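You operate a simulated robot arm through the tools that you are given. There is no shell and no other tool.

You are at the controls of a simulated two-armed robot. One attempt, no reset.

JOB
Wipe up the spill on the work top surface with the cream cloth and put it back.

The check looks at the end state, three seconds after you hand in, the way a careful person would. Anything else that was tipped, shoved, dropped, spilled or broken makes it a failure. Flat cloth is picked up by pressing the open fingertips on it (5 to 10 N) and closing them slowly along it; thin cloth reads only 2 to 8 mm in the jaws.

ROBOT AND FRAMES
Two 6-joint arms with two-finger parallel grippers on one trunk, on a base that drives. Base frame: it is fixed to the floor where the robot stands at the start and does not move with it; the origin is under the middle of the robot, x ahead of it, y to its left, z up. Units: mm, rad, N and s.
The left shoulder is at the start at [280, 185, 780], the right one opposite. With the tool pointing down near the work surface each hand reaches from about 520 to 900 mm from the robot's upright axis, wherever it stands, measured 20 degrees to its own side. Places, roughly: cream cloth [1500, 0, 750]. Payload 1.57 kg a hand.
The tool frame of a hand sits at the grasp point between the pads (the TCP): z along the fingers, y along the line on which they close. The tips reach 30 mm beyond it. Largest opening 80 mm; finger width 17, thickness 12; the body of the gripper, 40 by 82 mm, starts 80 mm behind the TCP.
Orientation is told as [roll, pitch, yaw] about the base's x, y, z axes, in that order, counted from this pose: with the fingers straight down and closing along the base's y, the tool's x points along the base's -x, its y along +y and its z along -z.

CONTROLS
- The arms move only by the tool jog_arm. It takes "left_rows", "right_rows" or both (then of equal length, played together; a hand with none holds still); each is a list of rows, each a list of 7 numbers: the finger opening in cm, from 0 to 8, then the shift along the base's x, y, z in units of 30 mm (1.0 is 30 mm), then the turn, a rotation vector about the base's x, y, z in units of 4 degrees (1.0 is 4 degrees). In form: [[fingers, x, y, z, wx, wy, wz], ...]. A call has 1 to 20 rows; each row shifts and turns the commanded pose from where the row before left it. A call with a number of a shift or a turn outside -1 to 1 is refused whole. A row lasts 0.2 s, in which the tool goes at most 50 mm and 0.15 rad; a call with a longer step from one row to the next is refused whole, and so is a gripper value outside its range. A pose out of reach is approached as far as the arm can. The call stops where the force on the tool passes 40 N (or 10 N more than at its start, if that is more) or the arm is blocked; 0.2 s more then pass. Each finger travels about 153 mm/s and halts on what it meets, pressing with about 22 N; the grip force reading is that of the motor and also rises with nothing between the fingers. The clock runs only during rows and for 0.2 s after the last one: add rows that do not move to give the fingers time. It gives the time, the measured TCP pose, the force on the tool (base axes), the opening and the grip force at its end, in the units of the frame above (readings bear some noise), with the torque about the TCP (base axes, N m) and any sound that the robot's microphone picked up, and new pictures: "pictures" is both (left out), scene, wrist or none (wrist: the cameras of the hands that moved).
- Cameras (640 x 400 px; columns grow to the right, rows downward): "scene" is now at [253.6, 12.2, 1270.9]; the picture's right is [0.11, -0.99, 0.00], its down [-0.25, -0.03, -0.97] and it looks along [0.96, 0.11, -0.25] (base axes); focal length 253 px, centre (320, 200). "left" rides on the left gripper at [72, 7, -122] in its tool frame; the picture's right is [-0.09, 1.00, 0.00], its down [-0.84, -0.08, -0.54] and it looks along [-0.54, -0.05, 0.84] (tool axes); focal length 238 px, centre (320, 200). "right" rides on the right gripper at [72, -7, -122] in its tool frame; the picture's right is [0.09, 1.00, 0.00], its down [-0.84, 0.08, -0.54] and it looks along [-0.54, 0.05, 0.84] (tool axes); focal length 238 px, centre (320, 200). There is no depth. A picture from a camera that has moved, and an enlarged one, comes with that camera's place and axes in the base frame and with its lens.
- move_column(by): slides the trunk up (or, below 0, down) by that many mm; the arms and the scene camera ride with it, the base frame stays. It gives what a move gives, with no picture.
- drive_base(legs): drives the robot by 1 to 6 legs, each [ahead, turn to the left] in mm and rad, along the robot's own axes; the way and the turn of a leg run together, so that a leg with both is an arc; at most 1500 mm and 3.142 rad a leg. The arms and the cameras ride along, it lands a little off, and it stops where it bumps. It gives what a move gives, and a new picture of the scene camera.
- aim_head(pan, tilt): turns the head with the scene camera to pan (to the left, within 1.501 rad either way) and tilt (down, from -0.506 to 1.204), counted from straight ahead of the robot. It gives what a move gives, and a new picture of the scene camera.
- inspect(camera, box): a new picture of the part [left, top, right, bottom] of that camera's present view, enlarged. The clock stands still meanwhile.
- close_job(): hands the job in; it is judged then, once.

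Nothing tells you exact positions but the pictures and the camera data. Unless the task says otherwise, let go and move clear before handing in.

The tools are called as a command line: name --argument value ..., lists and objects as JSON in quotes. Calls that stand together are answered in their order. jog_arm: Moves the arms, as the interface text tells. Its arguments: {"type":"object","properties":{"left_rows":{"type":"array","items":{"type":"array","items":{"type":"number"}}},"right_rows":{"type":"array","items":{"type":"array","items":{"type":"number"}}},"pictures":{"type":"string","enum":["both","scene","wrist","none"]}},"required":[]} The other tools are called the same way: move_column (by) slides the trunk up or down; drive_base (legs) drives the base; aim_head (pan, tilt) turns the head that bears the scene camera; inspect (camera, box) takes an enlarged picture of a part of a camera's view; close_job () hands the job in.

At the start:

```text
time_s: 0.0
left_ee_pos: [564.0, 278.0, 1097.1]
left_tool_rot: [0.002, 0.0, 0.0]
left_contact_force: [-0.3, 0.2, 0.1]
left_wrist_torque: [0.02, 0.03, -0.01]
left_finger_gap: 80.0
left_finger_force: 0.1
right_ee_pos: [554.2, -251.4, 1098.1]
right_tool_rot: [0.0, 0.0, 0.0]
right_contact_force: [0.7, 0.4, 0.0]
right_wrist_torque: [-0.01, -0.01, -0.01]
right_finger_gap: 80.1
right_finger_force: 0.1
trunk travel left (down, up): [-475.0, 515.0]
robot x, y, heading: [-1.9, 1.1, -0.0]
head pan, tilt: [0.113, 0.25]
```

scene: 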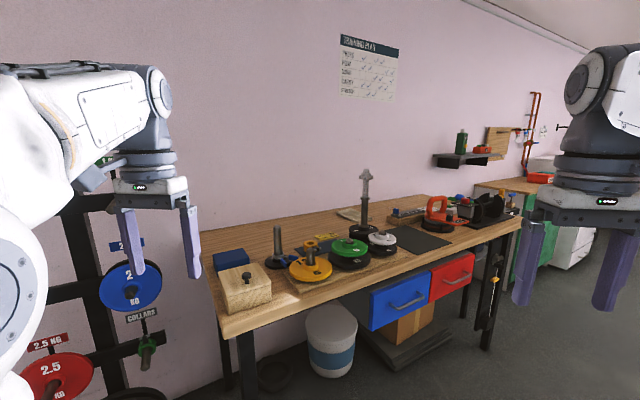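
right: 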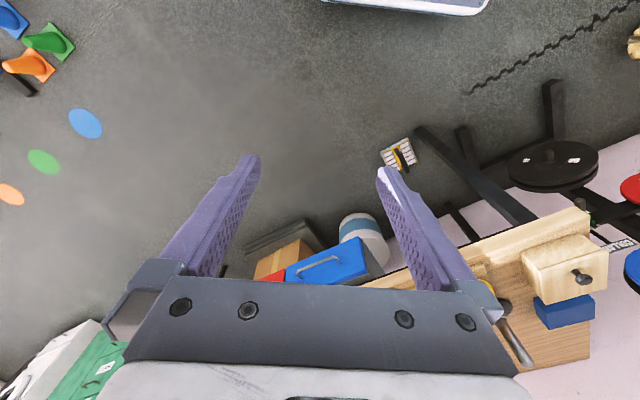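
left: 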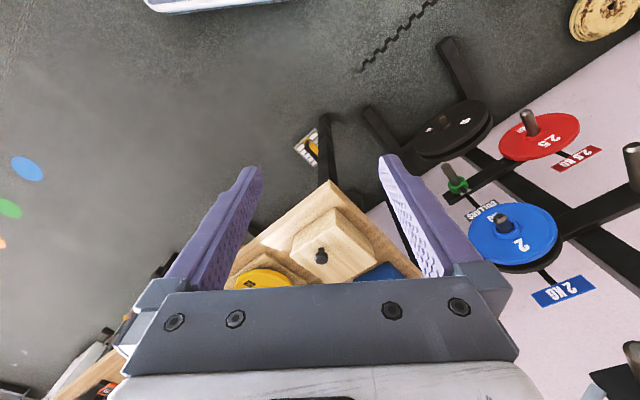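

I see a work bench ahead running diagonally with weight plates, a wooden block, a clamp and what may be a folded cloth near the back. I'll look closer at the bench to find the cream cloth and the spill.

inspect --camera "scene" --box '[200, 160, 380, 320]'

inspect --camera "scene" --box '[320, 160, 540, 300]'

```text
2.50 times, centred on (290, 240) of scene
camera zoom: at [253.6, 12.2, 1270.9], right [0.11, -0.99, 0.0], down [-0.25, -0.03, -0.97], along [0.96, 0.11, -0.25], focal length 631 px, centre (395, 100)
```

zoom: 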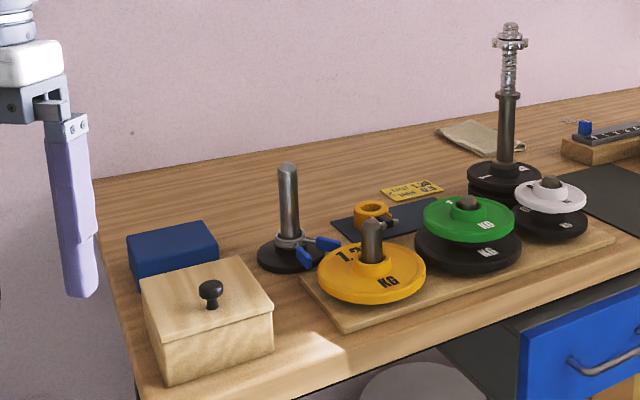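

```text
2.86 times, centred on (430, 230) of scene
camera zoom: at [253.6, 12.2, 1270.9], right [0.11, -0.99, 0.0], down [-0.25, -0.03, -0.97], along [0.96, 0.11, -0.25], focal length 722 px, centre (6, 114)
```

zoom: 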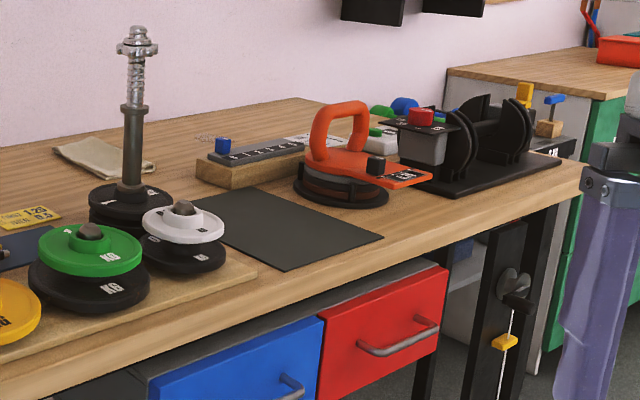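

The cloth lies at the back of the bench behind the upright dumbbell handle; the spill isn't obvious yet. I'll zoom in further on the bright patch at the front and on other surfaces.

inspect --camera "scene" --box '[220, 240, 320, 320]'

inspect --camera "scene" --box '[320, 180, 420, 260]'

inspect --camera "scene" --box '[400, 180, 500, 260]'

aim_head --pan -0.6 --tilt 0.35

```text
5.00 times, centred on (270, 280) of scene
camera zoom: at [253.6, 12.2, 1270.9], right [0.11, -0.99, 0.0], down [-0.25, -0.03, -0.97], along [0.96, 0.11, -0.25], focal length 1263 px, centre (570, -200)
```

zoom: 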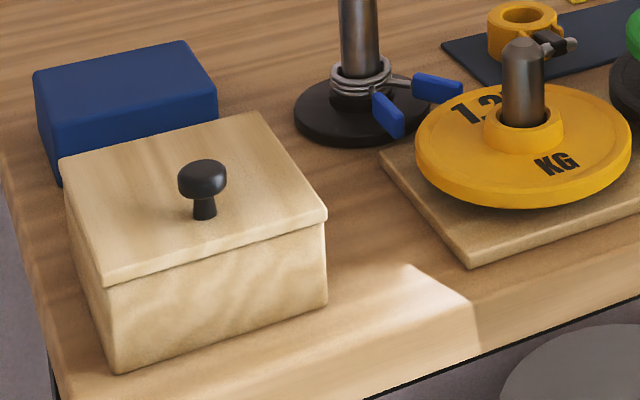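

```text
5.00 times, centred on (370, 220) of scene
camera zoom: at [253.6, 12.2, 1270.9], right [0.11, -0.99, 0.0], down [-0.25, -0.03, -0.97], along [0.96, 0.11, -0.25], focal length 1263 px, centre (70, 100)
```

zoom: 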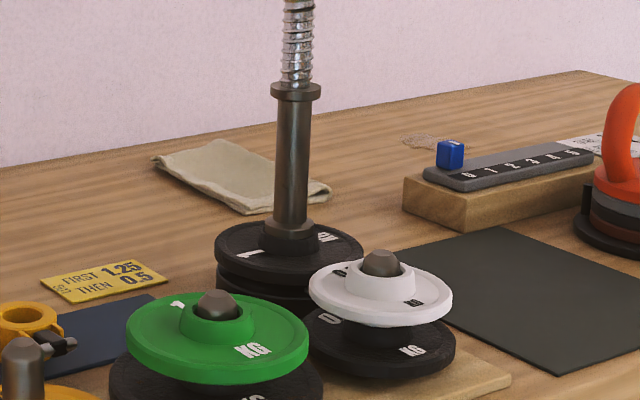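

```text
5.00 times, centred on (450, 220) of scene
camera zoom: at [253.6, 12.2, 1270.9], right [0.11, -0.99, 0.0], down [-0.25, -0.03, -0.97], along [0.96, 0.11, -0.25], focal length 1263 px, centre (-330, 100)
```

zoom: 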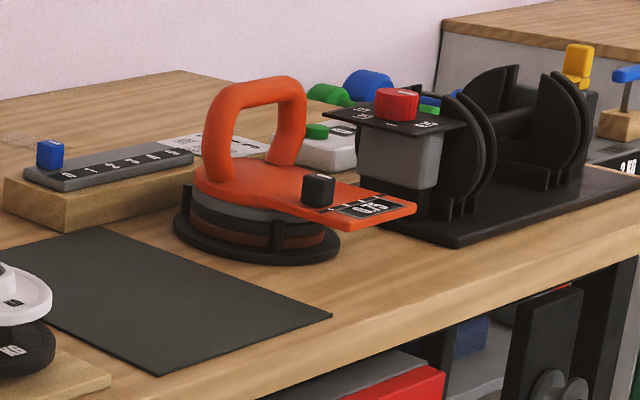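

```text
time_s: 1.1
left_ee_pos: [563.8, 278.2, 1096.7]
left_tool_rot: [0.0, 0.001, 0.0]
left_contact_force: [-0.1, 0.3, -0.5]
left_wrist_torque: [0.02, 0.0, 0.01]
left_finger_gap: 80.3
left_finger_force: 0.0
right_ee_pos: [553.8, -252.6, 1096.8]
right_tool_rot: [-0.002, 0.001, -0.001]
right_contact_force: [0.2, 0.6, -0.3]
right_wrist_torque: [0.02, 0.04, -0.01]
right_finger_gap: 80.0
right_finger_force: 0.0
trunk travel left (down, up): [-475.0, 515.0]
robot x, y, heading: [-0.1, 0.3, 0.001]
head pan, tilt: [-0.6, 0.351]
camera scene: at [237.7, -50.8, 1261.5], right [-0.56, -0.83, 0.0], down [-0.28, 0.19, -0.94], along [0.78, -0.53, -0.34], focal length 253 px, centre (320, 200)
```

scene: 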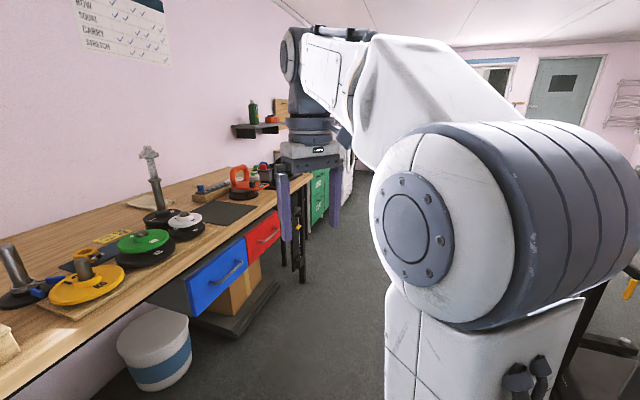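

The spill seems to be a speckled patch at the back of the bench, behind the wooden block with the number strip. I'll raise the trunk so the camera sees the bench from above and the arms clear the tall handle.

move_column --by 400

aim_head --pan -0.1 --tilt 0.55

inspect --camera "scene" --box '[160, 80, 480, 280]'

```text
time_s: 4.9
left_ee_pos: [564.5, 278.3, 1497.2]
left_tool_rot: [0.001, -0.001, 0.001]
left_contact_force: [-0.5, 0.1, 0.6]
left_wrist_torque: [-0.01, 0.01, -0.02]
left_finger_gap: 80.0
left_finger_force: 0.0
right_ee_pos: [554.4, -253.2, 1497.2]
right_tool_rot: [0.001, 0.002, 0.0]
right_contact_force: [0.3, -0.3, -0.3]
right_wrist_torque: [-0.02, -0.02, 0.0]
right_finger_gap: 79.8
right_finger_force: 0.1
trunk travel left (down, up): [-875.0, 115.0]
robot x, y, heading: [-4.7, -0.0, 0.001]
head pan, tilt: [-0.6, 0.351]
```

```text
time_s: 5.8
left_ee_pos: [565.6, 278.5, 1499.0]
left_tool_rot: [0.002, -0.001, -0.001]
left_contact_force: [-0.5, -0.4, 0.5]
left_wrist_torque: [0.02, -0.01, 0.0]
left_finger_gap: 80.2
left_finger_force: 0.1
right_ee_pos: [553.3, -252.9, 1496.9]
right_tool_rot: [0.001, 0.001, 0.001]
right_contact_force: [0.0, 1.3, 0.3]
right_wrist_torque: [0.04, -0.01, -0.02]
right_finger_gap: 80.2
right_finger_force: 0.2
trunk travel left (down, up): [-875.0, 115.0]
robot x, y, heading: [1.4, -1.7, -0.007]
head pan, tilt: [-0.099, 0.55]
camera scene: at [250.2, -7.3, 1643.3], right [-0.1, -0.99, 0.0], down [-0.52, 0.05, -0.85], along [0.85, -0.09, -0.52], focal length 253 px, centre (320, 200)
```

scene: 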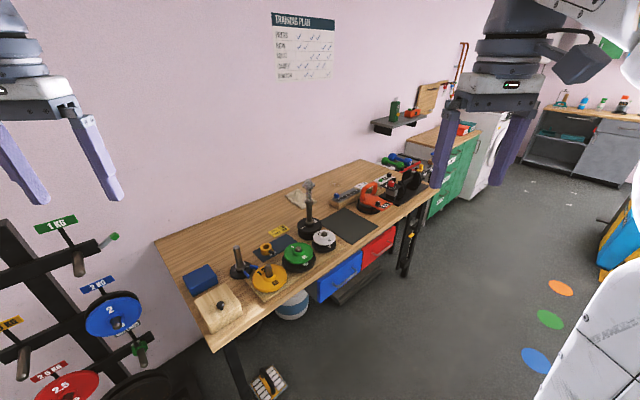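

```text
2.00 times, centred on (320, 180) of scene
camera zoom: at [250.2, -7.3, 1643.3], right [-0.1, -0.99, 0.0], down [-0.52, 0.05, -0.85], along [0.85, -0.09, -0.52], focal length 505 px, centre (320, 240)
```

zoom: 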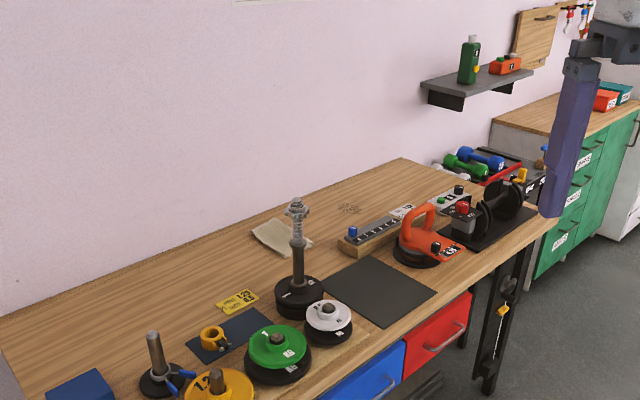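

The cloth is at about [1540, 0, ~860] and the spill is the speckled patch right of it, behind the numbered block. Before driving along the bench I'll check the floor to the right.

aim_head --pan -0.9 --tilt 0.8

```text
time_s: 7.0
left_ee_pos: [564.7, 277.8, 1496.6]
left_tool_rot: [0.0, 0.001, 0.001]
left_contact_force: [1.0, 0.5, 0.6]
left_wrist_torque: [0.0, -0.04, -0.02]
left_finger_gap: 79.5
left_finger_force: 0.0
right_ee_pos: [553.2, -252.1, 1497.0]
right_tool_rot: [0.001, -0.001, 0.0]
right_contact_force: [-0.7, 0.0, 0.4]
right_wrist_torque: [-0.01, -0.03, 0.0]
right_finger_gap: 79.9
right_finger_force: 0.0
trunk travel left (down, up): [-875.0, 115.0]
robot x, y, heading: [-2.9, 0.9, -0.003]
head pan, tilt: [-0.901, 0.799]
camera scene: at [211.0, -61.5, 1621.9], right [-0.78, -0.62, 0.0], down [-0.45, 0.56, -0.7], along [0.43, -0.55, -0.72], focal length 253 px, centre (320, 200)
```

scene: 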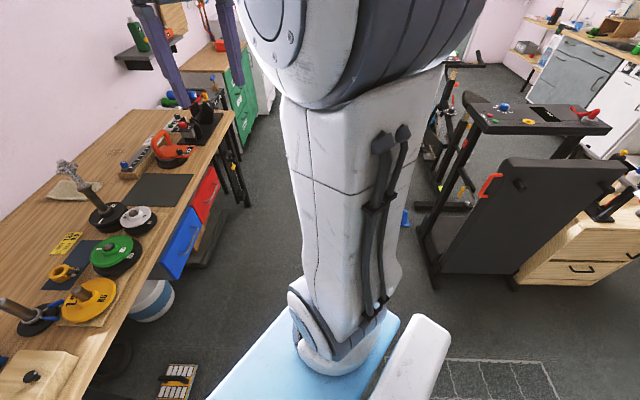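

The aisle is clear down to the treadmill well behind; the bench front runs diagonally. I'll drive alongside the bench and turn to face it, staying about 600 mm off its front edge.

drive_base --legs '[[0, -0.786], [935, 0], [0, 1.404]]'

aim_head --pan 0.0 --tilt 0.75

```text
time_s: 17.5
left_ee_pos: [965.6, -98.4, 1496.6]
left_tool_rot: [0.001, 0.0, 0.651]
left_contact_force: [0.4, -1.4, 1.4]
left_wrist_torque: [0.02, 0.01, 0.01]
left_finger_gap: 80.0
left_finger_force: 0.0
right_ee_pos: [1277.5, -526.9, 1497.4]
right_tool_rot: [0.0, -0.001, 0.65]
right_contact_force: [0.9, 0.3, 0.5]
right_wrist_torque: [0.0, -0.02, 0.0]
right_finger_gap: 80.0
right_finger_force: 0.1
trunk travel left (down, up): [-875.0, 115.0]
robot x, y, heading: [685.2, -661.0, 0.653]
head pan, tilt: [-0.901, 0.799]
camera scene: at [890.3, -583.1, 1621.9], right [-0.25, -0.97, 0.0], down [-0.69, 0.18, -0.7], along [0.68, -0.17, -0.72], focal length 253 px, centre (320, 200)
```

scene: 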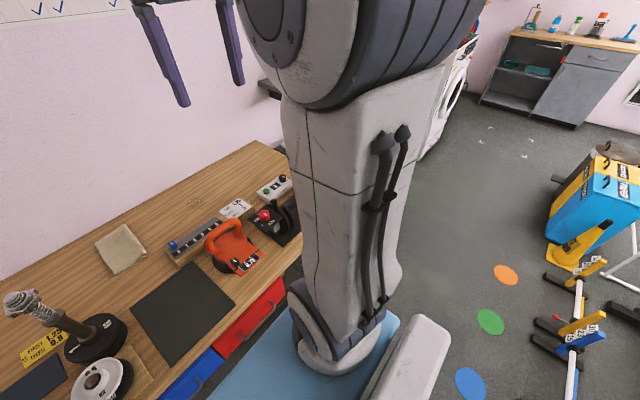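

```text
time_s: 18.7
left_ee_pos: [964.4, -96.5, 1496.3]
left_tool_rot: [0.0, 0.0, 0.651]
left_contact_force: [-0.2, -0.5, 0.5]
left_wrist_torque: [0.02, 0.0, 0.01]
left_finger_gap: 79.9
left_finger_force: 0.1
right_ee_pos: [1278.2, -525.9, 1497.3]
right_tool_rot: [-0.001, 0.0, 0.65]
right_contact_force: [-0.3, -0.6, 0.2]
right_wrist_torque: [0.0, 0.04, 0.01]
right_finger_gap: 79.8
right_finger_force: 0.0
trunk travel left (down, up): [-875.0, 115.0]
robot x, y, heading: [684.2, -664.3, 0.656]
head pan, tilt: [0.0, 0.75]
camera scene: at [878.0, -513.0, 1625.9], right [0.61, -0.8, 0.0], down [-0.54, -0.41, -0.73], along [0.58, 0.44, -0.68], focal length 253 px, centre (320, 200)
```

scene: 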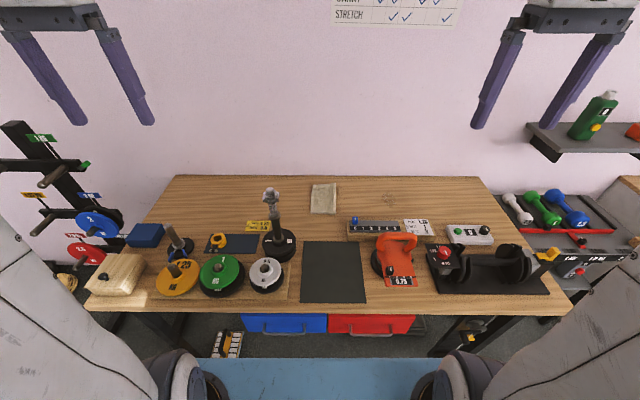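

Now I face the bench squarely: cloth near (323,198) px, spill speckle near (390,197) px. I'll zoom in on both to get accurate positions, then lower the trunk to triangulate the table height.

inspect --camera "scene" --box '[280, 160, 440, 260]'

move_column --by -300

inspect --camera "scene" --box '[280, 160, 440, 260]'

inspect --camera "scene" --box '[0, 0, 640, 400]'

```text
4.00 times, centred on (360, 210) of scene
camera zoom: at [878.0, -513.0, 1625.9], right [0.61, -0.8, 0.0], down [-0.54, -0.41, -0.73], along [0.58, 0.44, -0.68], focal length 1010 px, centre (160, 160)
```

zoom: 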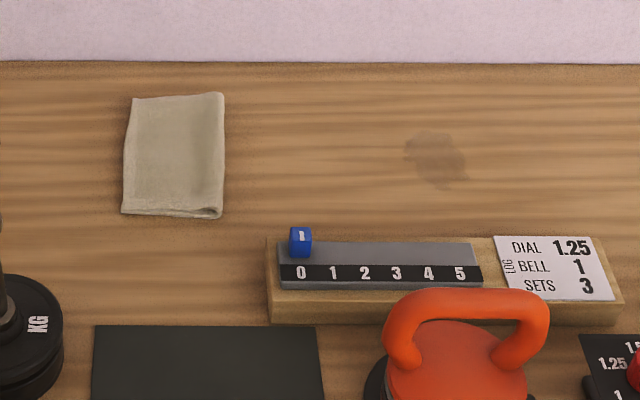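

```text
time_s: 21.7
left_ee_pos: [964.3, -98.2, 1197.9]
left_tool_rot: [0.002, -0.001, 0.651]
left_contact_force: [-0.2, -0.1, 0.1]
left_wrist_torque: [0.01, -0.02, -0.02]
left_finger_gap: 79.9
left_finger_force: 0.1
right_ee_pos: [1277.5, -526.5, 1196.6]
right_tool_rot: [-0.001, 0.001, 0.652]
right_contact_force: [-0.5, 0.2, -0.2]
right_wrist_torque: [-0.03, 0.0, 0.0]
right_finger_gap: 80.2
right_finger_force: 0.0
trunk travel left (down, up): [-575.0, 415.0]
robot x, y, heading: [681.1, -665.9, 0.657]
head pan, tilt: [0.0, 0.75]
```

```text
4.00 times, centred on (360, 210) of scene
camera zoom: at [877.9, -513.0, 1325.9], right [0.61, -0.79, 0.0], down [-0.54, -0.41, -0.73], along [0.58, 0.44, -0.68], focal length 1010 px, centre (160, 160)
```

zoom: 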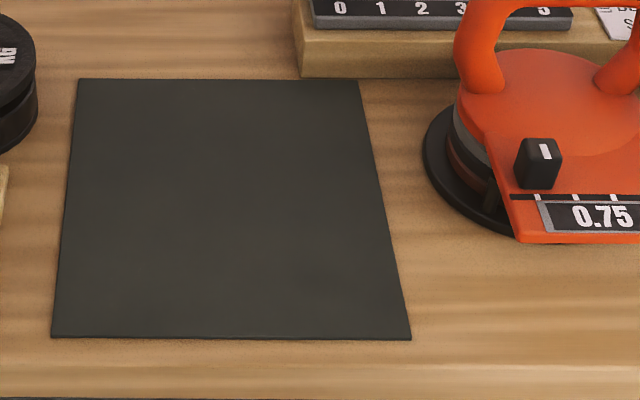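

```text
1.00 times, centred on (320, 200) of scene (not enlarged: the box is as wide or as high as the picture)
camera zoom: at [877.9, -513.0, 1325.9], right [0.61, -0.79, 0.0], down [-0.54, -0.41, -0.73], along [0.58, 0.44, -0.68], focal length 253 px, centre (320, 200)
```

zoom: 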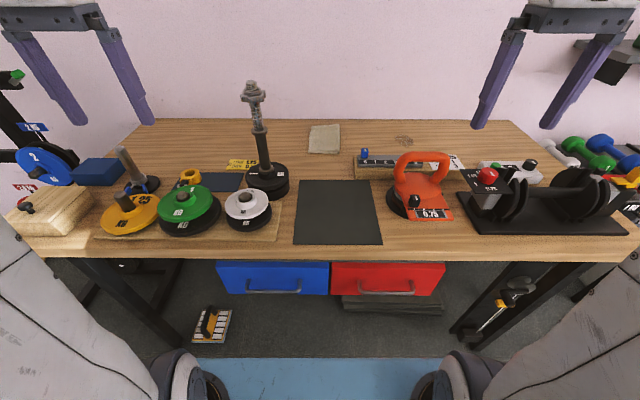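

Triangulating on the mat and cloth gives a table height of about 848 mm; in robot axes the cloth spans roughly 995–1197 mm ahead, and the spill is around 1080 mm ahead and 312 mm to the right. I need to close in by ~280 mm, so I'll check what part of the robot sticks out toward the bench.

aim_head --pan 0.0 --tilt 1.2

aim_head --pan 1.3 --tilt 1.15

```text
time_s: 22.6
left_ee_pos: [965.4, -98.3, 1197.0]
left_tool_rot: [-0.001, -0.001, 0.651]
left_contact_force: [-0.1, -0.6, 0.4]
left_wrist_torque: [-0.01, 0.0, 0.02]
left_finger_gap: 79.8
left_finger_force: 0.1
right_ee_pos: [1278.4, -526.9, 1196.3]
right_tool_rot: [-0.001, -0.001, 0.65]
right_contact_force: [0.6, 0.0, -0.8]
right_wrist_torque: [0.02, -0.01, 0.03]
right_finger_gap: 80.1
right_finger_force: 0.1
trunk travel left (down, up): [-575.0, 415.0]
robot x, y, heading: [685.3, -663.7, 0.648]
head pan, tilt: [0.0, 1.201]
camera scene: at [856.6, -529.3, 1294.2], right [0.61, -0.79, 0.0], down [-0.74, -0.57, -0.36], along [0.29, 0.22, -0.93], focal length 253 px, centre (320, 200)
```

scene: 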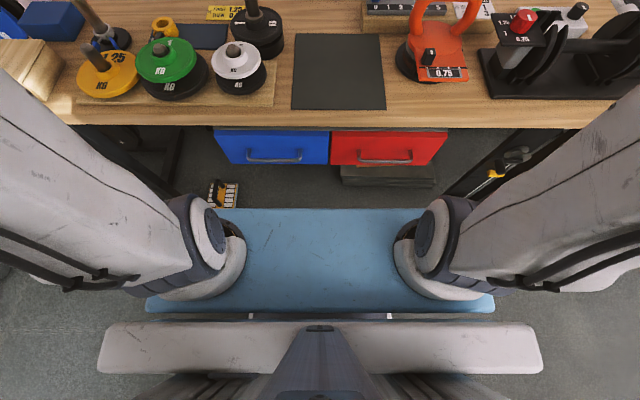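

```text
time_s: 24.0
left_ee_pos: [965.6, -98.3, 1196.1]
left_tool_rot: [0.0, 0.001, 0.653]
left_contact_force: [-0.5, 0.0, -0.2]
left_wrist_torque: [0.0, -0.02, 0.02]
left_finger_gap: 79.9
left_finger_force: 0.1
right_ee_pos: [1278.2, -526.5, 1197.0]
right_tool_rot: [-0.001, 0.001, 0.65]
right_contact_force: [-0.2, -0.4, 0.2]
right_wrist_torque: [0.02, -0.02, 0.03]
right_finger_gap: 79.9
right_finger_force: 0.0
trunk travel left (down, up): [-575.0, 415.0]
robot x, y, heading: [684.4, -666.0, 0.649]
head pan, tilt: [1.3, 1.15]
camera scene: at [790.0, -508.0, 1297.0], right [0.93, 0.37, 0.0], down [0.34, -0.85, -0.41], along [-0.15, 0.38, -0.91], focal length 253 px, centre (320, 200)
```

scene: 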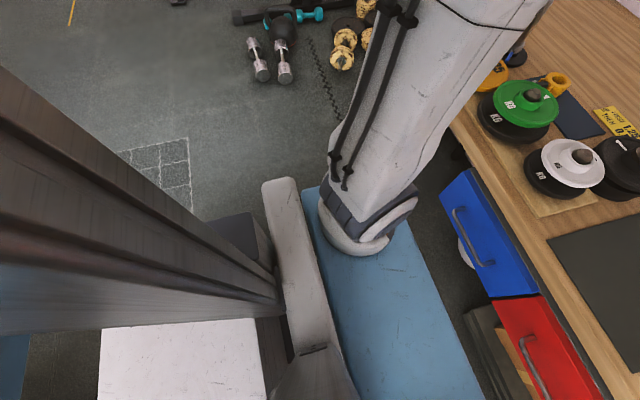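

The shoulder plate's front edge is about 375 mm ahead of the axis, but the base underneath is hidden from this camera. I'll turn the left hand about its vertical axis so its camera looks back at the base front.

jog_arm --left_rows '[[8, 0, 0, 0, 0, 0, 1], [8, 0, 0, 0, 0, 0, 1], [8, 0, 0, 0, 0, 0, 1], [8, 0, 0, 0, 0, 0, 1], [8, 0, 0, 0, 0, 0, 1], [8, 0, 0, 0, 0, 0, 1], [8, 0, 0, 0, 0, 0, 1], [8, 0, 0, 0, 0, 0, 1], [8, 0, 0, 0, 0, 0, 1], [8, 0, 0, 0, 0, 0, 1], [8, 0, 0, 0, 0, 0, 1], [8, 0, 0, 0, 0, 0, 1], [8, 0, 0, 0, 0, 0, 1], [8, 0, 0, 0, 0, 0, 1], [8, 0, 0, 0, 0, 0, 1], [8, 0, 0, 0, 0, 0, 1], [8, 0, 0, 0, 0, 0, 1], [8, 0, 0, 0, 0, 0, 1], [8, 0, 0, 0, 0, 0, 1], [8, 0, 0, 0, 0, 0, 1]]' --pictures "wrist"

```text
time_s: 28.2
left_ee_pos: [964.9, -99.6, 1197.1]
left_tool_rot: [0.0, 0.0, 2.048]
left_contact_force: [-0.1, 0.5, 0.4]
left_wrist_torque: [-0.01, -0.02, -0.01]
left_finger_gap: 80.0
left_finger_force: 0.1
right_ee_pos: [1277.0, -526.4, 1197.2]
right_tool_rot: [0.001, -0.001, 0.651]
right_contact_force: [-0.3, -0.5, -0.1]
right_wrist_torque: [-0.01, -0.02, -0.03]
right_finger_gap: 79.8
right_finger_force: 0.1
trunk travel left (down, up): [-575.0, 415.0]
robot x, y, heading: [681.4, -661.6, 0.65]
head pan, tilt: [1.3, 1.15]
camera left: at [990.4, -166.9, 1319.2], right [-0.93, -0.38, 0.0], down [-0.32, 0.78, 0.54], along [-0.2, 0.5, -0.84], focal length 238 px, centre (320, 200)
```

left: 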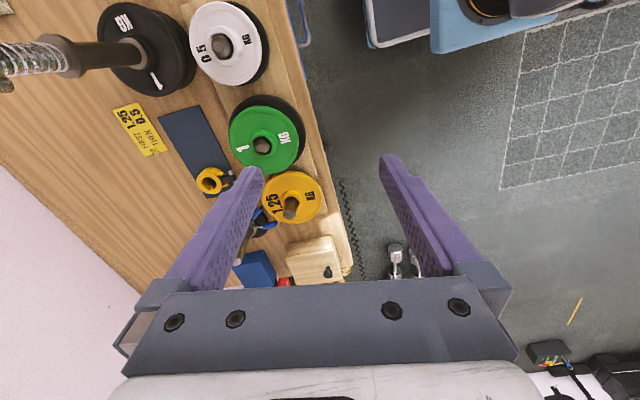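

The yaw works; at the top I begin to see the base beneath the blue plate. I'll turn a bit further for a full view.

jog_arm --left_rows '[[8, 0, 0, 0, 0, 0, 1], [8, 0, 0, 0, 0, 0, 1], [8, 0, 0, 0, 0, 0, 1], [8, 0, 0, 0, 0, 0, 1], [8, 0, 0, 0, 0, 0, 1], [8, 0, 0, 0, 0, 0, 1], [8, 0, 0, 0, 0, 0, 1], [8, 0, 0, 0, 0, 0, 1], [8, 0, 0, 0, 0, 0, 1], [8, 0, 0, 0, 0, 0, 1], [8, 0, 0, 0, 0, 0, 1], [8, 0, 0, 0, 0, 0, 1], [8, 0, 0, 0, 0, 0, 1], [8, 0, 0, 0, 0, 0, 1], [8, 0, 0, 0, 0, 0, 1], [8, 0, 0, 0, 0, 0, 1], [8, 0, 0, 0, 0, 0, 1], [8, 0, 0, 0, 0, 0, 1], [8, 0, 0, 0, 0, 0, 1], [8, 0, 0, 0, 0, 0, 1]]' --pictures "wrist"

```text
time_s: 32.4
left_ee_pos: [964.7, -98.9, 1196.2]
left_tool_rot: [-0.001, 0.001, -2.84]
left_contact_force: [0.2, 0.8, 0.0]
left_wrist_torque: [0.01, 0.01, -0.02]
left_finger_gap: 80.2
left_finger_force: 0.0
right_ee_pos: [1278.3, -527.5, 1197.8]
right_tool_rot: [0.0, -0.001, 0.652]
right_contact_force: [-0.7, 0.2, 0.5]
right_wrist_torque: [-0.01, 0.03, -0.01]
right_finger_gap: 80.0
right_finger_force: 0.0
trunk travel left (down, up): [-575.0, 415.0]
robot x, y, heading: [680.3, -664.2, 0.655]
head pan, tilt: [1.3, 1.15]
camera left: at [1033.9, -84.2, 1319.0], right [0.21, -0.98, 0.0], down [-0.82, -0.18, 0.54], along [-0.53, -0.11, -0.84], focal length 238 px, centre (320, 200)
```

left: 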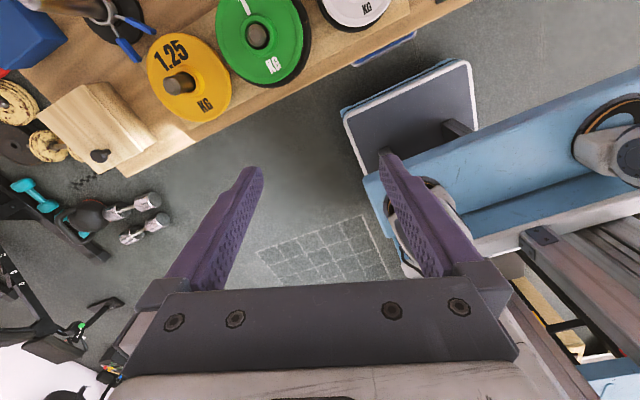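

I now see the base's dark front deck with a light rim under the plate. I'll zoom to measure its front edge relative to the bench.

inspect --camera "left" --box '[320, 20, 520, 200]'

```text
2.22 times, centred on (420, 110) of left
camera zoom: at [1033.9, -84.2, 1319.0], right [0.21, -0.98, 0.0], down [-0.82, -0.18, 0.54], along [-0.53, -0.11, -0.84], focal length 530 px, centre (98, 400)
```

zoom: 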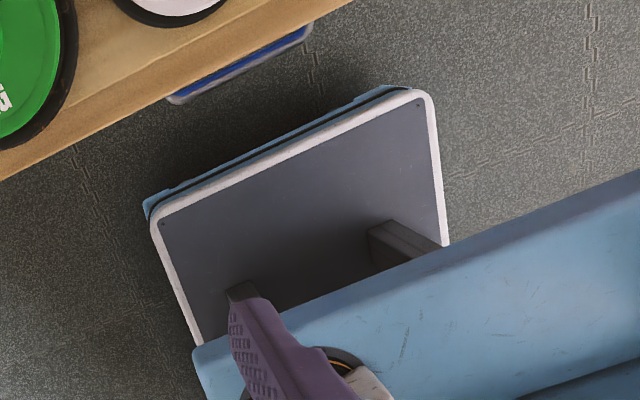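

The base front is about 355 mm ahead of the axis and the plate front about 375 mm, so driving ~300 mm closer is safe with the trunk raised (under-bench items start ~200 mm behind the bench edge). First I turn the left hand back and raise the trunk.

move_column --by 280

jog_arm --left_rows '[[8, 0, 0, 0, 0, 0, -1], [8, 0, 0, 0, 0, 0, -1], [8, 0, 0, 0, 0, 0, -1], [8, 0, 0, 0, 0, 0, -1], [8, 0, 0, 0, 0, 0, -1], [8, 0, 0, 0, 0, 0, -1], [8, 0, 0, 0, 0, 0, -1], [8, 0, 0, 0, 0, 0, -1], [8, 0, 0, 0, 0, 0, -1], [8, 0, 0, 0, 0, 0, -1], [8, 0, 0, 0, 0, 0, -1], [8, 0, 0, 0, 0, 0, -1], [8, 0, 0, 0, 0, 0, -1], [8, 0, 0, 0, 0, 0, -1], [8, 0, 0, 0, 0, 0, -1], [8, 0, 0, 0, 0, 0, -1], [8, 0, 0, 0, 0, 0, -1], [8, 0, 0, 0, 0, 0, -1], [8, 0, 0, 0, 0, 0, -1], [8, 0, 0, 0, 0, 0, -1]]' --pictures "none"

jog_arm --left_rows '[[8, 0, 0, 0, 0, 0, -1], [8, 0, 0, 0, 0, 0, -1], [8, 0, 0, 0, 0, 0, -1], [8, 0, 0, 0, 0, 0, -1], [8, 0, 0, 0, 0, 0, -1], [8, 0, 0, 0, 0, 0, -1], [8, 0, 0, 0, 0, 0, -1], [8, 0, 0, 0, 0, 0, -1], [8, 0, 0, 0, 0, 0, -1], [8, 0, 0, 0, 0, 0, -1], [8, 0, 0, 0, 0, 0, -1], [8, 0, 0, 0, 0, 0, -1], [8, 0, 0, 0, 0, 0, -1], [8, 0, 0, 0, 0, 0, -1], [8, 0, 0, 0, 0, 0, -1], [8, 0, 0, 0, 0, 0, -1], [8, 0, 0, 0, 0, 0, -1], [8, 0, 0, 0, 0, 0, -1], [8, 0, 0, 0, 0, 0, -1], [8, 0, 0, 0, 0, 0, -1]]' --pictures "none"

aim_head --pan 0.0 --tilt 1.0

```text
time_s: 35.3
left_ee_pos: [964.5, -98.3, 1476.9]
left_tool_rot: [0.001, 0.0, -2.839]
left_contact_force: [0.3, 0.0, -0.6]
left_wrist_torque: [-0.03, -0.03, 0.0]
left_finger_gap: 80.0
left_finger_force: 0.0
right_ee_pos: [1277.9, -527.8, 1476.2]
right_tool_rot: [0.001, 0.001, 0.65]
right_contact_force: [0.1, 0.4, -0.1]
right_wrist_torque: [-0.03, -0.04, -0.01]
right_finger_gap: 79.9
right_finger_force: 0.0
trunk travel left (down, up): [-855.0, 135.0]
robot x, y, heading: [685.5, -660.0, 0.652]
head pan, tilt: [1.3, 1.15]
```

```text
time_s: 39.5
left_ee_pos: [965.0, -99.1, 1476.9]
left_tool_rot: [0.0, 0.0, 2.045]
left_contact_force: [-0.1, 0.0, -0.7]
left_wrist_torque: [-0.03, 0.01, 0.0]
left_finger_gap: 80.1
left_finger_force: 0.0
right_ee_pos: [1278.0, -527.4, 1476.8]
right_tool_rot: [-0.001, -0.001, 0.649]
right_contact_force: [0.0, 0.1, 0.0]
right_wrist_torque: [-0.01, -0.03, -0.03]
right_finger_gap: 80.1
right_finger_force: 0.0
trunk travel left (down, up): [-855.0, 135.0]
robot x, y, heading: [682.8, -662.4, 0.651]
head pan, tilt: [1.3, 1.15]
```

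```text
time_s: 43.7
left_ee_pos: [964.1, -98.9, 1476.9]
left_tool_rot: [0.001, 0.0, 0.649]
left_contact_force: [0.3, -1.0, -0.4]
left_wrist_torque: [-0.01, 0.03, 0.04]
left_finger_gap: 79.9
left_finger_force: 0.1
right_ee_pos: [1278.1, -526.9, 1477.0]
right_tool_rot: [0.0, -0.001, 0.649]
right_contact_force: [-0.2, -0.6, 0.1]
right_wrist_torque: [0.0, 0.0, 0.0]
right_finger_gap: 80.2
right_finger_force: 0.1
trunk travel left (down, up): [-855.0, 135.0]
robot x, y, heading: [682.3, -661.9, 0.651]
head pan, tilt: [1.3, 1.15]
```

```text
time_s: 45.1
left_ee_pos: [964.6, -97.7, 1477.1]
left_tool_rot: [0.0, 0.0, 0.651]
left_contact_force: [-0.7, -0.1, 0.1]
left_wrist_torque: [-0.03, 0.02, 0.0]
left_finger_gap: 79.7
left_finger_force: 0.0
right_ee_pos: [1277.0, -526.4, 1476.2]
right_tool_rot: [-0.001, 0.001, 0.65]
right_contact_force: [0.4, -0.4, 0.0]
right_wrist_torque: [0.02, 0.01, 0.0]
right_finger_gap: 79.9
right_finger_force: 0.1
trunk travel left (down, up): [-855.0, 135.0]
robot x, y, heading: [682.1, -664.2, 0.652]
head pan, tilt: [0.0, 1.0]
camera scene: at [867.4, -521.0, 1586.8], right [0.61, -0.79, 0.0], down [-0.67, -0.51, -0.54], along [0.43, 0.33, -0.84], focal length 253 px, centre (320, 200)
```

scene: 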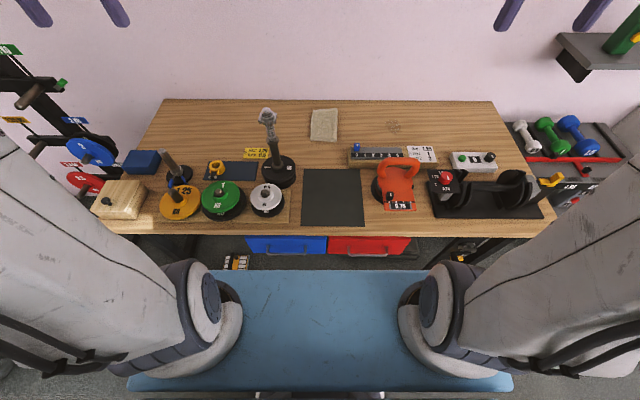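

The way ahead is clear at this trunk height. I drive 200 mm closer first and check.

drive_base --legs '[[200, 0]]'

```text
time_s: 46.7
left_ee_pos: [1125.1, 21.9, 1476.2]
left_tool_rot: [0.0, 0.0, 0.65]
left_contact_force: [0.5, -0.1, 0.5]
left_wrist_torque: [-0.02, 0.0, 0.01]
left_finger_gap: 79.7
left_finger_force: 0.2
right_ee_pos: [1437.4, -405.5, 1477.2]
right_tool_rot: [0.0, 0.0, 0.65]
right_contact_force: [-0.2, 0.7, -0.7]
right_wrist_torque: [0.04, -0.01, -0.02]
right_finger_gap: 79.8
right_finger_force: 0.0
trunk travel left (down, up): [-855.0, 135.0]
robot x, y, heading: [840.4, -540.0, 0.652]
head pan, tilt: [0.0, 1.0]
camera scene: at [1027.2, -399.7, 1586.7], right [0.61, -0.8, 0.0], down [-0.67, -0.51, -0.54], along [0.43, 0.33, -0.84], focal length 253 px, centre (320, 200)
```

scene: 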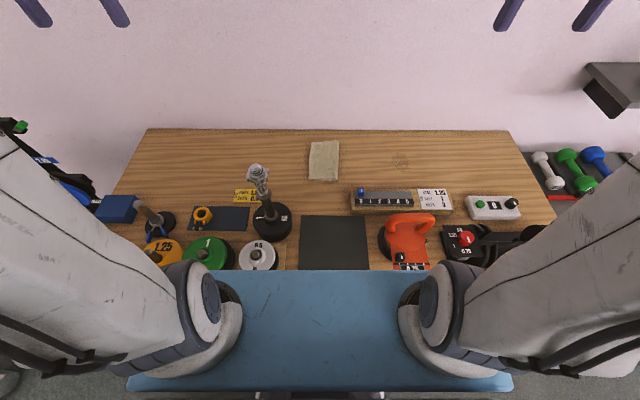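

Still clear with the plate just over the bench edge. Another 100 mm ahead brings the cloth and spill into comfortable reach.

drive_base --legs '[[100, 0]]'

aim_head --pan 0.0 --tilt 0.9

inspect --camera "scene" --box '[240, 110, 480, 260]'

inspect --camera "right" --box '[0, 0, 640, 400]'

```text
time_s: 47.9
left_ee_pos: [1204.7, 83.4, 1476.3]
left_tool_rot: [0.0, 0.0, 0.651]
left_contact_force: [-0.2, -0.2, -0.1]
left_wrist_torque: [0.02, 0.03, -0.01]
left_finger_gap: 80.3
left_finger_force: 0.1
right_ee_pos: [1518.5, -345.3, 1477.0]
right_tool_rot: [0.002, -0.001, 0.65]
right_contact_force: [0.9, 0.3, 0.1]
right_wrist_torque: [0.02, -0.03, -0.01]
right_finger_gap: 79.9
right_finger_force: 0.1
trunk travel left (down, up): [-855.0, 135.0]
robot x, y, heading: [923.3, -483.6, 0.649]
head pan, tilt: [0.0, 1.0]
camera scene: at [1107.4, -338.8, 1586.7], right [0.61, -0.8, 0.0], down [-0.67, -0.51, -0.54], along [0.43, 0.33, -0.84], focal length 253 px, centre (320, 200)
```

scene: 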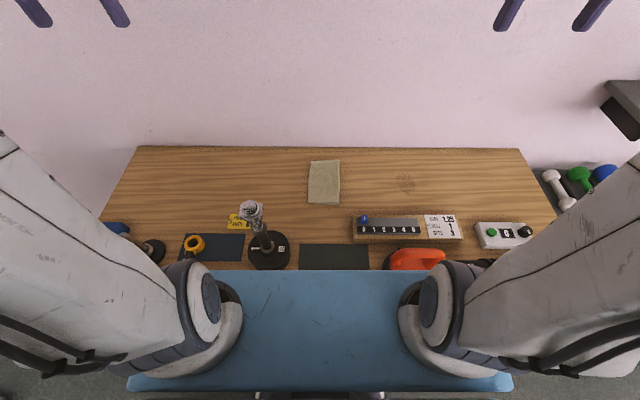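

```text
time_s: 48.5
left_ee_pos: [1205.6, 83.3, 1475.8]
left_tool_rot: [-0.001, 0.001, 0.649]
left_contact_force: [0.3, 0.1, 0.1]
left_wrist_torque: [0.0, 0.01, 0.02]
left_finger_gap: 80.0
left_finger_force: 0.0
right_ee_pos: [1517.4, -344.9, 1476.8]
right_tool_rot: [0.001, 0.0, 0.65]
right_contact_force: [0.3, 0.3, -0.8]
right_wrist_torque: [-0.02, 0.0, 0.01]
right_finger_gap: 79.8
right_finger_force: 0.1
trunk travel left (down, up): [-855.0, 135.0]
robot x, y, heading: [926.4, -480.5, 0.647]
head pan, tilt: [0.0, 0.901]
camera scene: at [1112.1, -335.2, 1594.0], right [0.61, -0.8, 0.0], down [-0.62, -0.47, -0.62], along [0.49, 0.38, -0.78], focal length 253 px, centre (320, 200)
```

scene: 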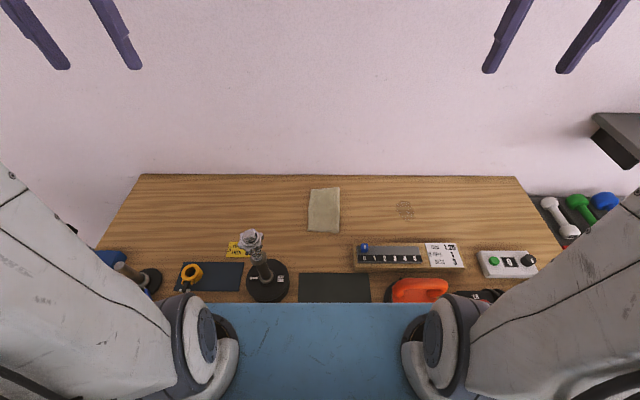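

```text
2.67 times, centred on (360, 185) of scene
camera zoom: at [1112.1, -335.2, 1594.0], right [0.61, -0.8, 0.0], down [-0.62, -0.47, -0.62], along [0.49, 0.38, -0.78], focal length 674 px, centre (213, 240)
```

zoom: 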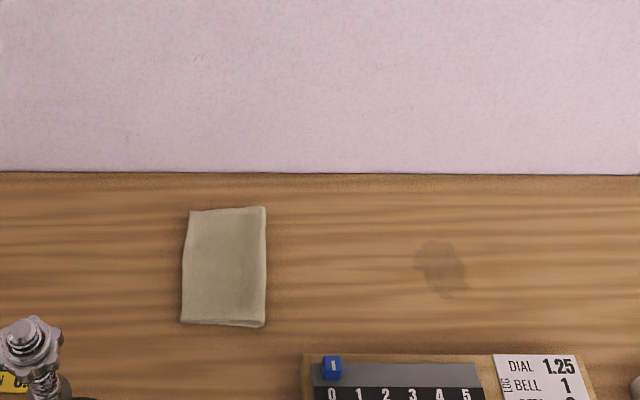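

```text
1.00 times, centred on (320, 200) of right (not enlarged: the box is as wide or as high as the picture)
camera zoom: at [1465.0, -394.2, 1599.2], right [-0.68, 0.74, 0.0], down [0.62, 0.57, 0.54], along [0.4, 0.37, -0.84], focal length 238 px, centre (320, 200)
```

zoom: 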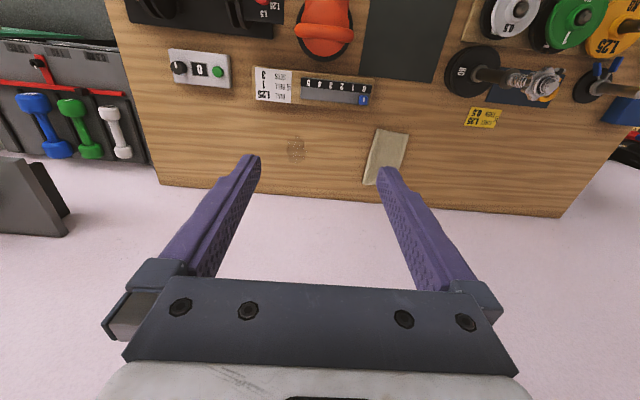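

The robot is well placed: both views agree on the spill at about (1733, -257) and the cloth centre at about (1561, -15), table z ≈ 848. I move the right hand over the cloth at height first.

jog_arm --right_rows '[[8, 0.12, 0.917, 0, 0, 0, 0], [8, 0.12, 0.917, 0, 0, 0, 0], [8, 0.12, 0.917, 0, 0, 0, 0], [8, 0.12, 0.917, 0, 0, 0, 0], [8, 0.12, 0.917, 0, 0, 0, 0], [8, 0.12, 0.917, 0, 0, 0, 0], [8, 0.12, 0.917, 0, 0, 0, 0], [8, 0.12, 0.917, 0, 0, 0, 0], [8, 0.12, 0.917, 0, 0, 0, 0], [8, 0.12, 0.917, 0, 0, 0, 0], [8, 0.12, 0.917, 0, 0, 0, 0], [8, 0.12, 0.917, 0, 0, 0, 0], [8, 0, 0, 0, 0, 0, 0]]' --pictures "both"

```text
time_s: 51.3
left_ee_pos: [1205.8, 83.5, 1475.8]
left_tool_rot: [0.0, 0.0, 0.65]
left_contact_force: [0.7, 0.4, 0.2]
left_wrist_torque: [-0.02, 0.02, 0.01]
left_finger_gap: 79.8
left_finger_force: 0.1
right_ee_pos: [1528.4, -57.3, 1424.6]
right_tool_rot: [0.002, -0.003, 0.65]
right_contact_force: [-0.3, 0.4, 0.2]
right_wrist_torque: [0.02, -0.03, -0.05]
right_finger_gap: 80.0
right_finger_force: 0.1
right hand out of reach, approached as far as the arm can: row 8, 9, 10, 11, 12
trunk travel left (down, up): [-855.0, 135.0]
robot x, y, heading: [918.4, -480.7, 0.652]
head pan, tilt: [0.0, 0.901]
camera scene: at [1112.3, -334.8, 1593.9], right [0.61, -0.8, 0.0], down [-0.62, -0.47, -0.62], along [0.49, 0.38, -0.78], focal length 253 px, centre (320, 200)
camera right: at [1476.3, -105.5, 1546.9], right [-0.68, 0.74, 0.0], down [0.62, 0.57, 0.54], along [0.4, 0.37, -0.84], focal length 238 px, centre (320, 200)
```

scene: 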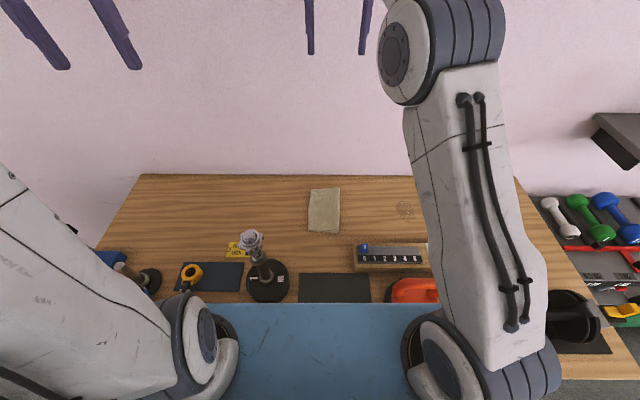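
right: 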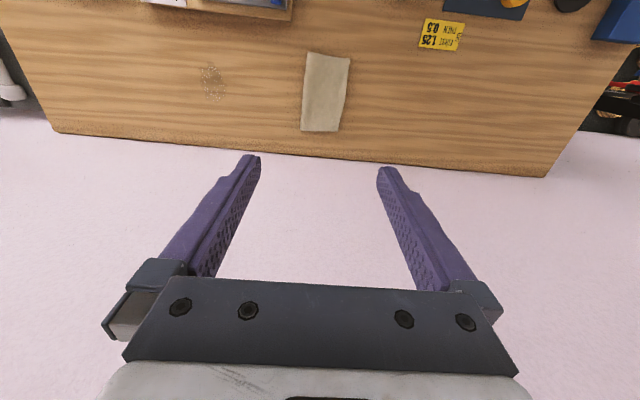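

The hand was stretched out of reach at that height, which will resolve as I go lower. I descend by 300 mm and re-measure.

jog_arm --right_rows '[[8, 0, 0, -1, 0, 0, 0], [8, 0, 0, -1, 0, 0, 0], [8, 0, 0, -1, 0, 0, 0], [8, 0, 0, -1, 0, 0, 0], [8, 0, 0, -1, 0, 0, 0], [8, 0, 0, -1, 0, 0, 0], [8, 0, 0, -1, 0, 0, 0], [8, 0, 0, -1, 0, 0, 0], [8, 0, 0, -1, 0, 0, 0], [8, 0, 0, -1, 0, 0, 0], [8, 0, 0, 0, 0, 0, 0]]' --pictures "both"

```text
time_s: 53.7
left_ee_pos: [1205.5, 83.7, 1476.0]
left_tool_rot: [-0.001, -0.001, 0.648]
left_contact_force: [-0.6, 0.2, -0.5]
left_wrist_torque: [-0.03, 0.02, -0.01]
left_finger_gap: 80.0
left_finger_force: 0.0
right_ee_pos: [1530.6, -57.2, 1127.0]
right_tool_rot: [0.001, 0.0, 0.647]
right_contact_force: [-0.3, -0.2, -0.7]
right_wrist_torque: [0.02, 0.0, 0.01]
right_finger_gap: 79.9
right_finger_force: 0.1
trunk travel left (down, up): [-855.0, 135.0]
robot x, y, heading: [923.6, -474.1, 0.648]
head pan, tilt: [0.0, 0.901]
camera scene: at [1112.3, -335.0, 1594.0], right [0.61, -0.8, 0.0], down [-0.62, -0.47, -0.62], along [0.49, 0.38, -0.78], focal length 253 px, centre (320, 200)
camera right: at [1478.2, -105.7, 1248.5], right [-0.68, 0.74, 0.0], down [0.62, 0.57, 0.54], along [0.4, 0.37, -0.84], focal length 238 px, centre (320, 200)
```

scene: 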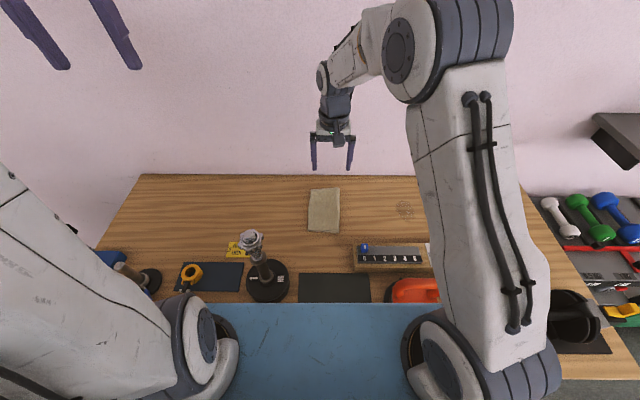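
right: 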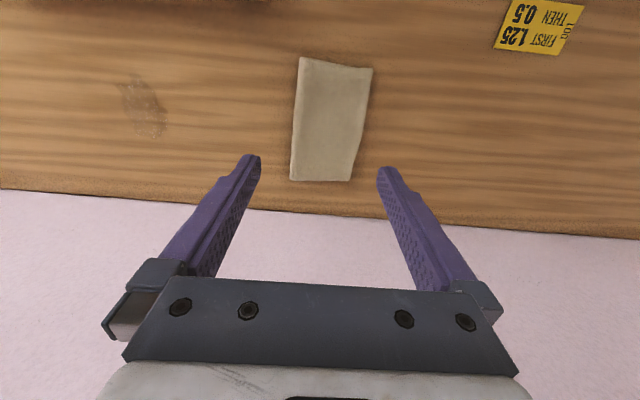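

At this height the arm reaches fine; the wrist view puts the cloth centre at about (1556, -18). I descend over it with the jaws opened to 60 mm, stopping ~25 mm above the cloth.

jog_arm --right_rows '[[6, 0.105, 0.163, -0.9, 0, 0, 0], [6, 0.105, 0.163, -0.9, 0, 0, 0], [6, 0.105, 0.163, -0.9, 0, 0, 0], [6, 0.105, 0.163, -0.9, 0, 0, 0], [6, 0.105, 0.163, -0.9, 0, 0, 0], [6, 0.105, 0.163, -0.9, 0, 0, 0], [6, 0.105, 0.163, -0.9, 0, 0, 0], [6, 0.105, 0.163, -0.9, 0, 0, 0], [6, 0, 0, 0, 0, 0, 0]]' --pictures "both"

```text
time_s: 55.7
left_ee_pos: [1206.4, 84.3, 1476.6]
left_tool_rot: [0.001, 0.0, 0.651]
left_contact_force: [0.0, 0.4, 0.8]
left_wrist_torque: [-0.02, 0.01, 0.02]
left_finger_gap: 80.3
left_finger_force: 0.1
right_ee_pos: [1553.5, -16.9, 908.9]
right_tool_rot: [0.0, 0.0, 0.648]
right_contact_force: [0.6, 0.1, -0.1]
right_wrist_torque: [-0.03, 0.02, -0.01]
right_finger_gap: 59.9
right_finger_force: 0.1
trunk travel left (down, up): [-855.0, 135.0]
robot x, y, heading: [924.4, -481.7, 0.65]
head pan, tilt: [0.0, 0.901]
camera scene: at [1112.3, -335.0, 1593.9], right [0.61, -0.8, 0.0], down [-0.62, -0.47, -0.62], along [0.49, 0.38, -0.78], focal length 253 px, centre (320, 200)
camera right: at [1501.5, -66.3, 1030.5], right [-0.68, 0.74, 0.0], down [0.62, 0.57, 0.54], along [0.4, 0.37, -0.84], focal length 238 px, centre (320, 200)
```

scene: 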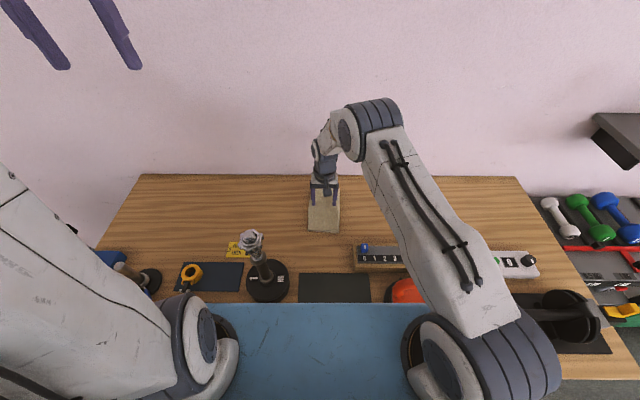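
right: 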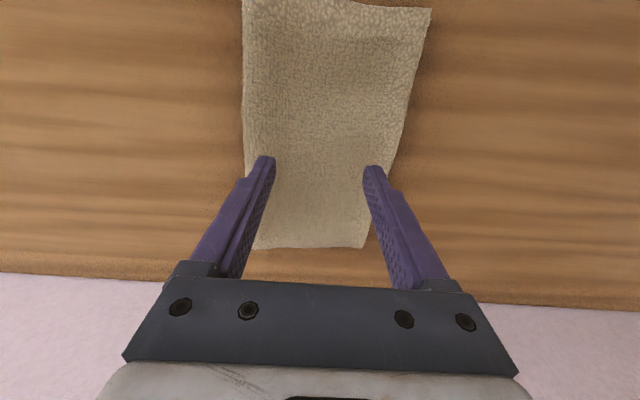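

The tips straddle the middle of the cloth. I descend slowly toward contact, watching the force.

jog_arm --right_rows '[[6, 0, 0, -0.25, 0, 0, 0], [6, 0, 0, -0.25, 0, 0, 0], [6, 0, 0, -0.2, 0, 0, 0], [6, 0, 0, 0, 0, 0, 0]]' --pictures "none"

jog_arm --right_rows '[[6, 0, 0, -0.1, 0, 0, 0], [6, 0, 0, 0, 0, 0, 0]]' --pictures "none"

```text
time_s: 56.7
left_ee_pos: [1204.8, 83.5, 1477.1]
left_tool_rot: [0.001, 0.001, 0.649]
left_contact_force: [0.0, 0.0, -0.1]
left_wrist_torque: [0.0, -0.01, -0.01]
left_finger_gap: 80.0
left_finger_force: 0.1
right_ee_pos: [1554.9, -17.6, 888.3]
right_tool_rot: [0.0, 0.0, 0.649]
right_contact_force: [-0.7, -0.4, 2.1]
right_wrist_torque: [-0.04, 0.01, 0.02]
right_finger_gap: 59.8
right_finger_force: 0.1
trunk travel left (down, up): [-855.0, 135.0]
robot x, y, heading: [927.1, -478.6, 0.652]
head pan, tilt: [0.0, 0.901]
```

```text
time_s: 57.3
left_ee_pos: [1205.0, 83.6, 1477.3]
left_tool_rot: [0.0, 0.0, 0.649]
left_contact_force: [-0.2, 0.4, 0.3]
left_wrist_torque: [0.02, -0.02, 0.0]
left_finger_gap: 80.0
left_finger_force: 0.0
right_ee_pos: [1554.8, -16.8, 885.2]
right_tool_rot: [0.0, -0.002, 0.649]
right_contact_force: [-1.6, -1.5, 11.2]
right_wrist_torque: [-0.03, 0.07, 0.03]
right_finger_gap: 60.0
right_finger_force: 0.0
trunk travel left (down, up): [-855.0, 135.0]
robot x, y, heading: [923.1, -483.2, 0.653]
head pan, tilt: [0.0, 0.901]
```

Contact: 11 N at z 885. I ease up 1 mm to get about 8 N and close slowly.

jog_arm --right_rows '[[6, 0, 0, 0.035, 0, 0, 0], [5.6, 0, 0, 0, 0, 0, 0], [5.2, 0, 0, 0, 0, 0, 0], [4.8, 0, 0, 0, 0, 0, 0], [4.4, 0, 0, 0, 0, 0, 0], [4.0, 0, 0, 0, 0, 0, 0]]' --pictures "wrist"

```text
time_s: 58.7
left_ee_pos: [1204.9, 84.6, 1475.3]
left_tool_rot: [-0.001, -0.001, 0.649]
left_contact_force: [-0.2, -0.6, 0.1]
left_wrist_torque: [0.0, -0.02, -0.02]
left_finger_gap: 80.1
left_finger_force: 0.1
right_ee_pos: [1555.0, -17.2, 886.8]
right_tool_rot: [0.0, 0.0, 0.649]
right_contact_force: [0.1, -0.8, 5.0]
right_wrist_torque: [-0.02, 0.02, -0.02]
right_finger_gap: 38.5
right_finger_force: 0.0
trunk travel left (down, up): [-855.0, 135.0]
robot x, y, heading: [925.8, -481.6, 0.651]
head pan, tilt: [0.0, 0.901]
camera right: at [1501.9, -66.5, 1008.7], right [-0.68, 0.74, 0.0], down [0.62, 0.57, 0.54], along [0.4, 0.37, -0.84], focal length 238 px, centre (320, 200)
```

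right: 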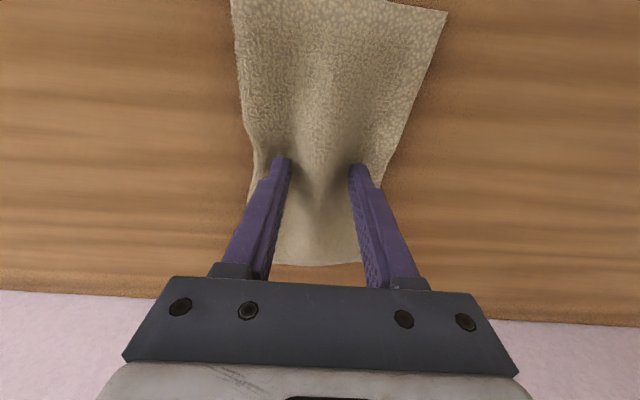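

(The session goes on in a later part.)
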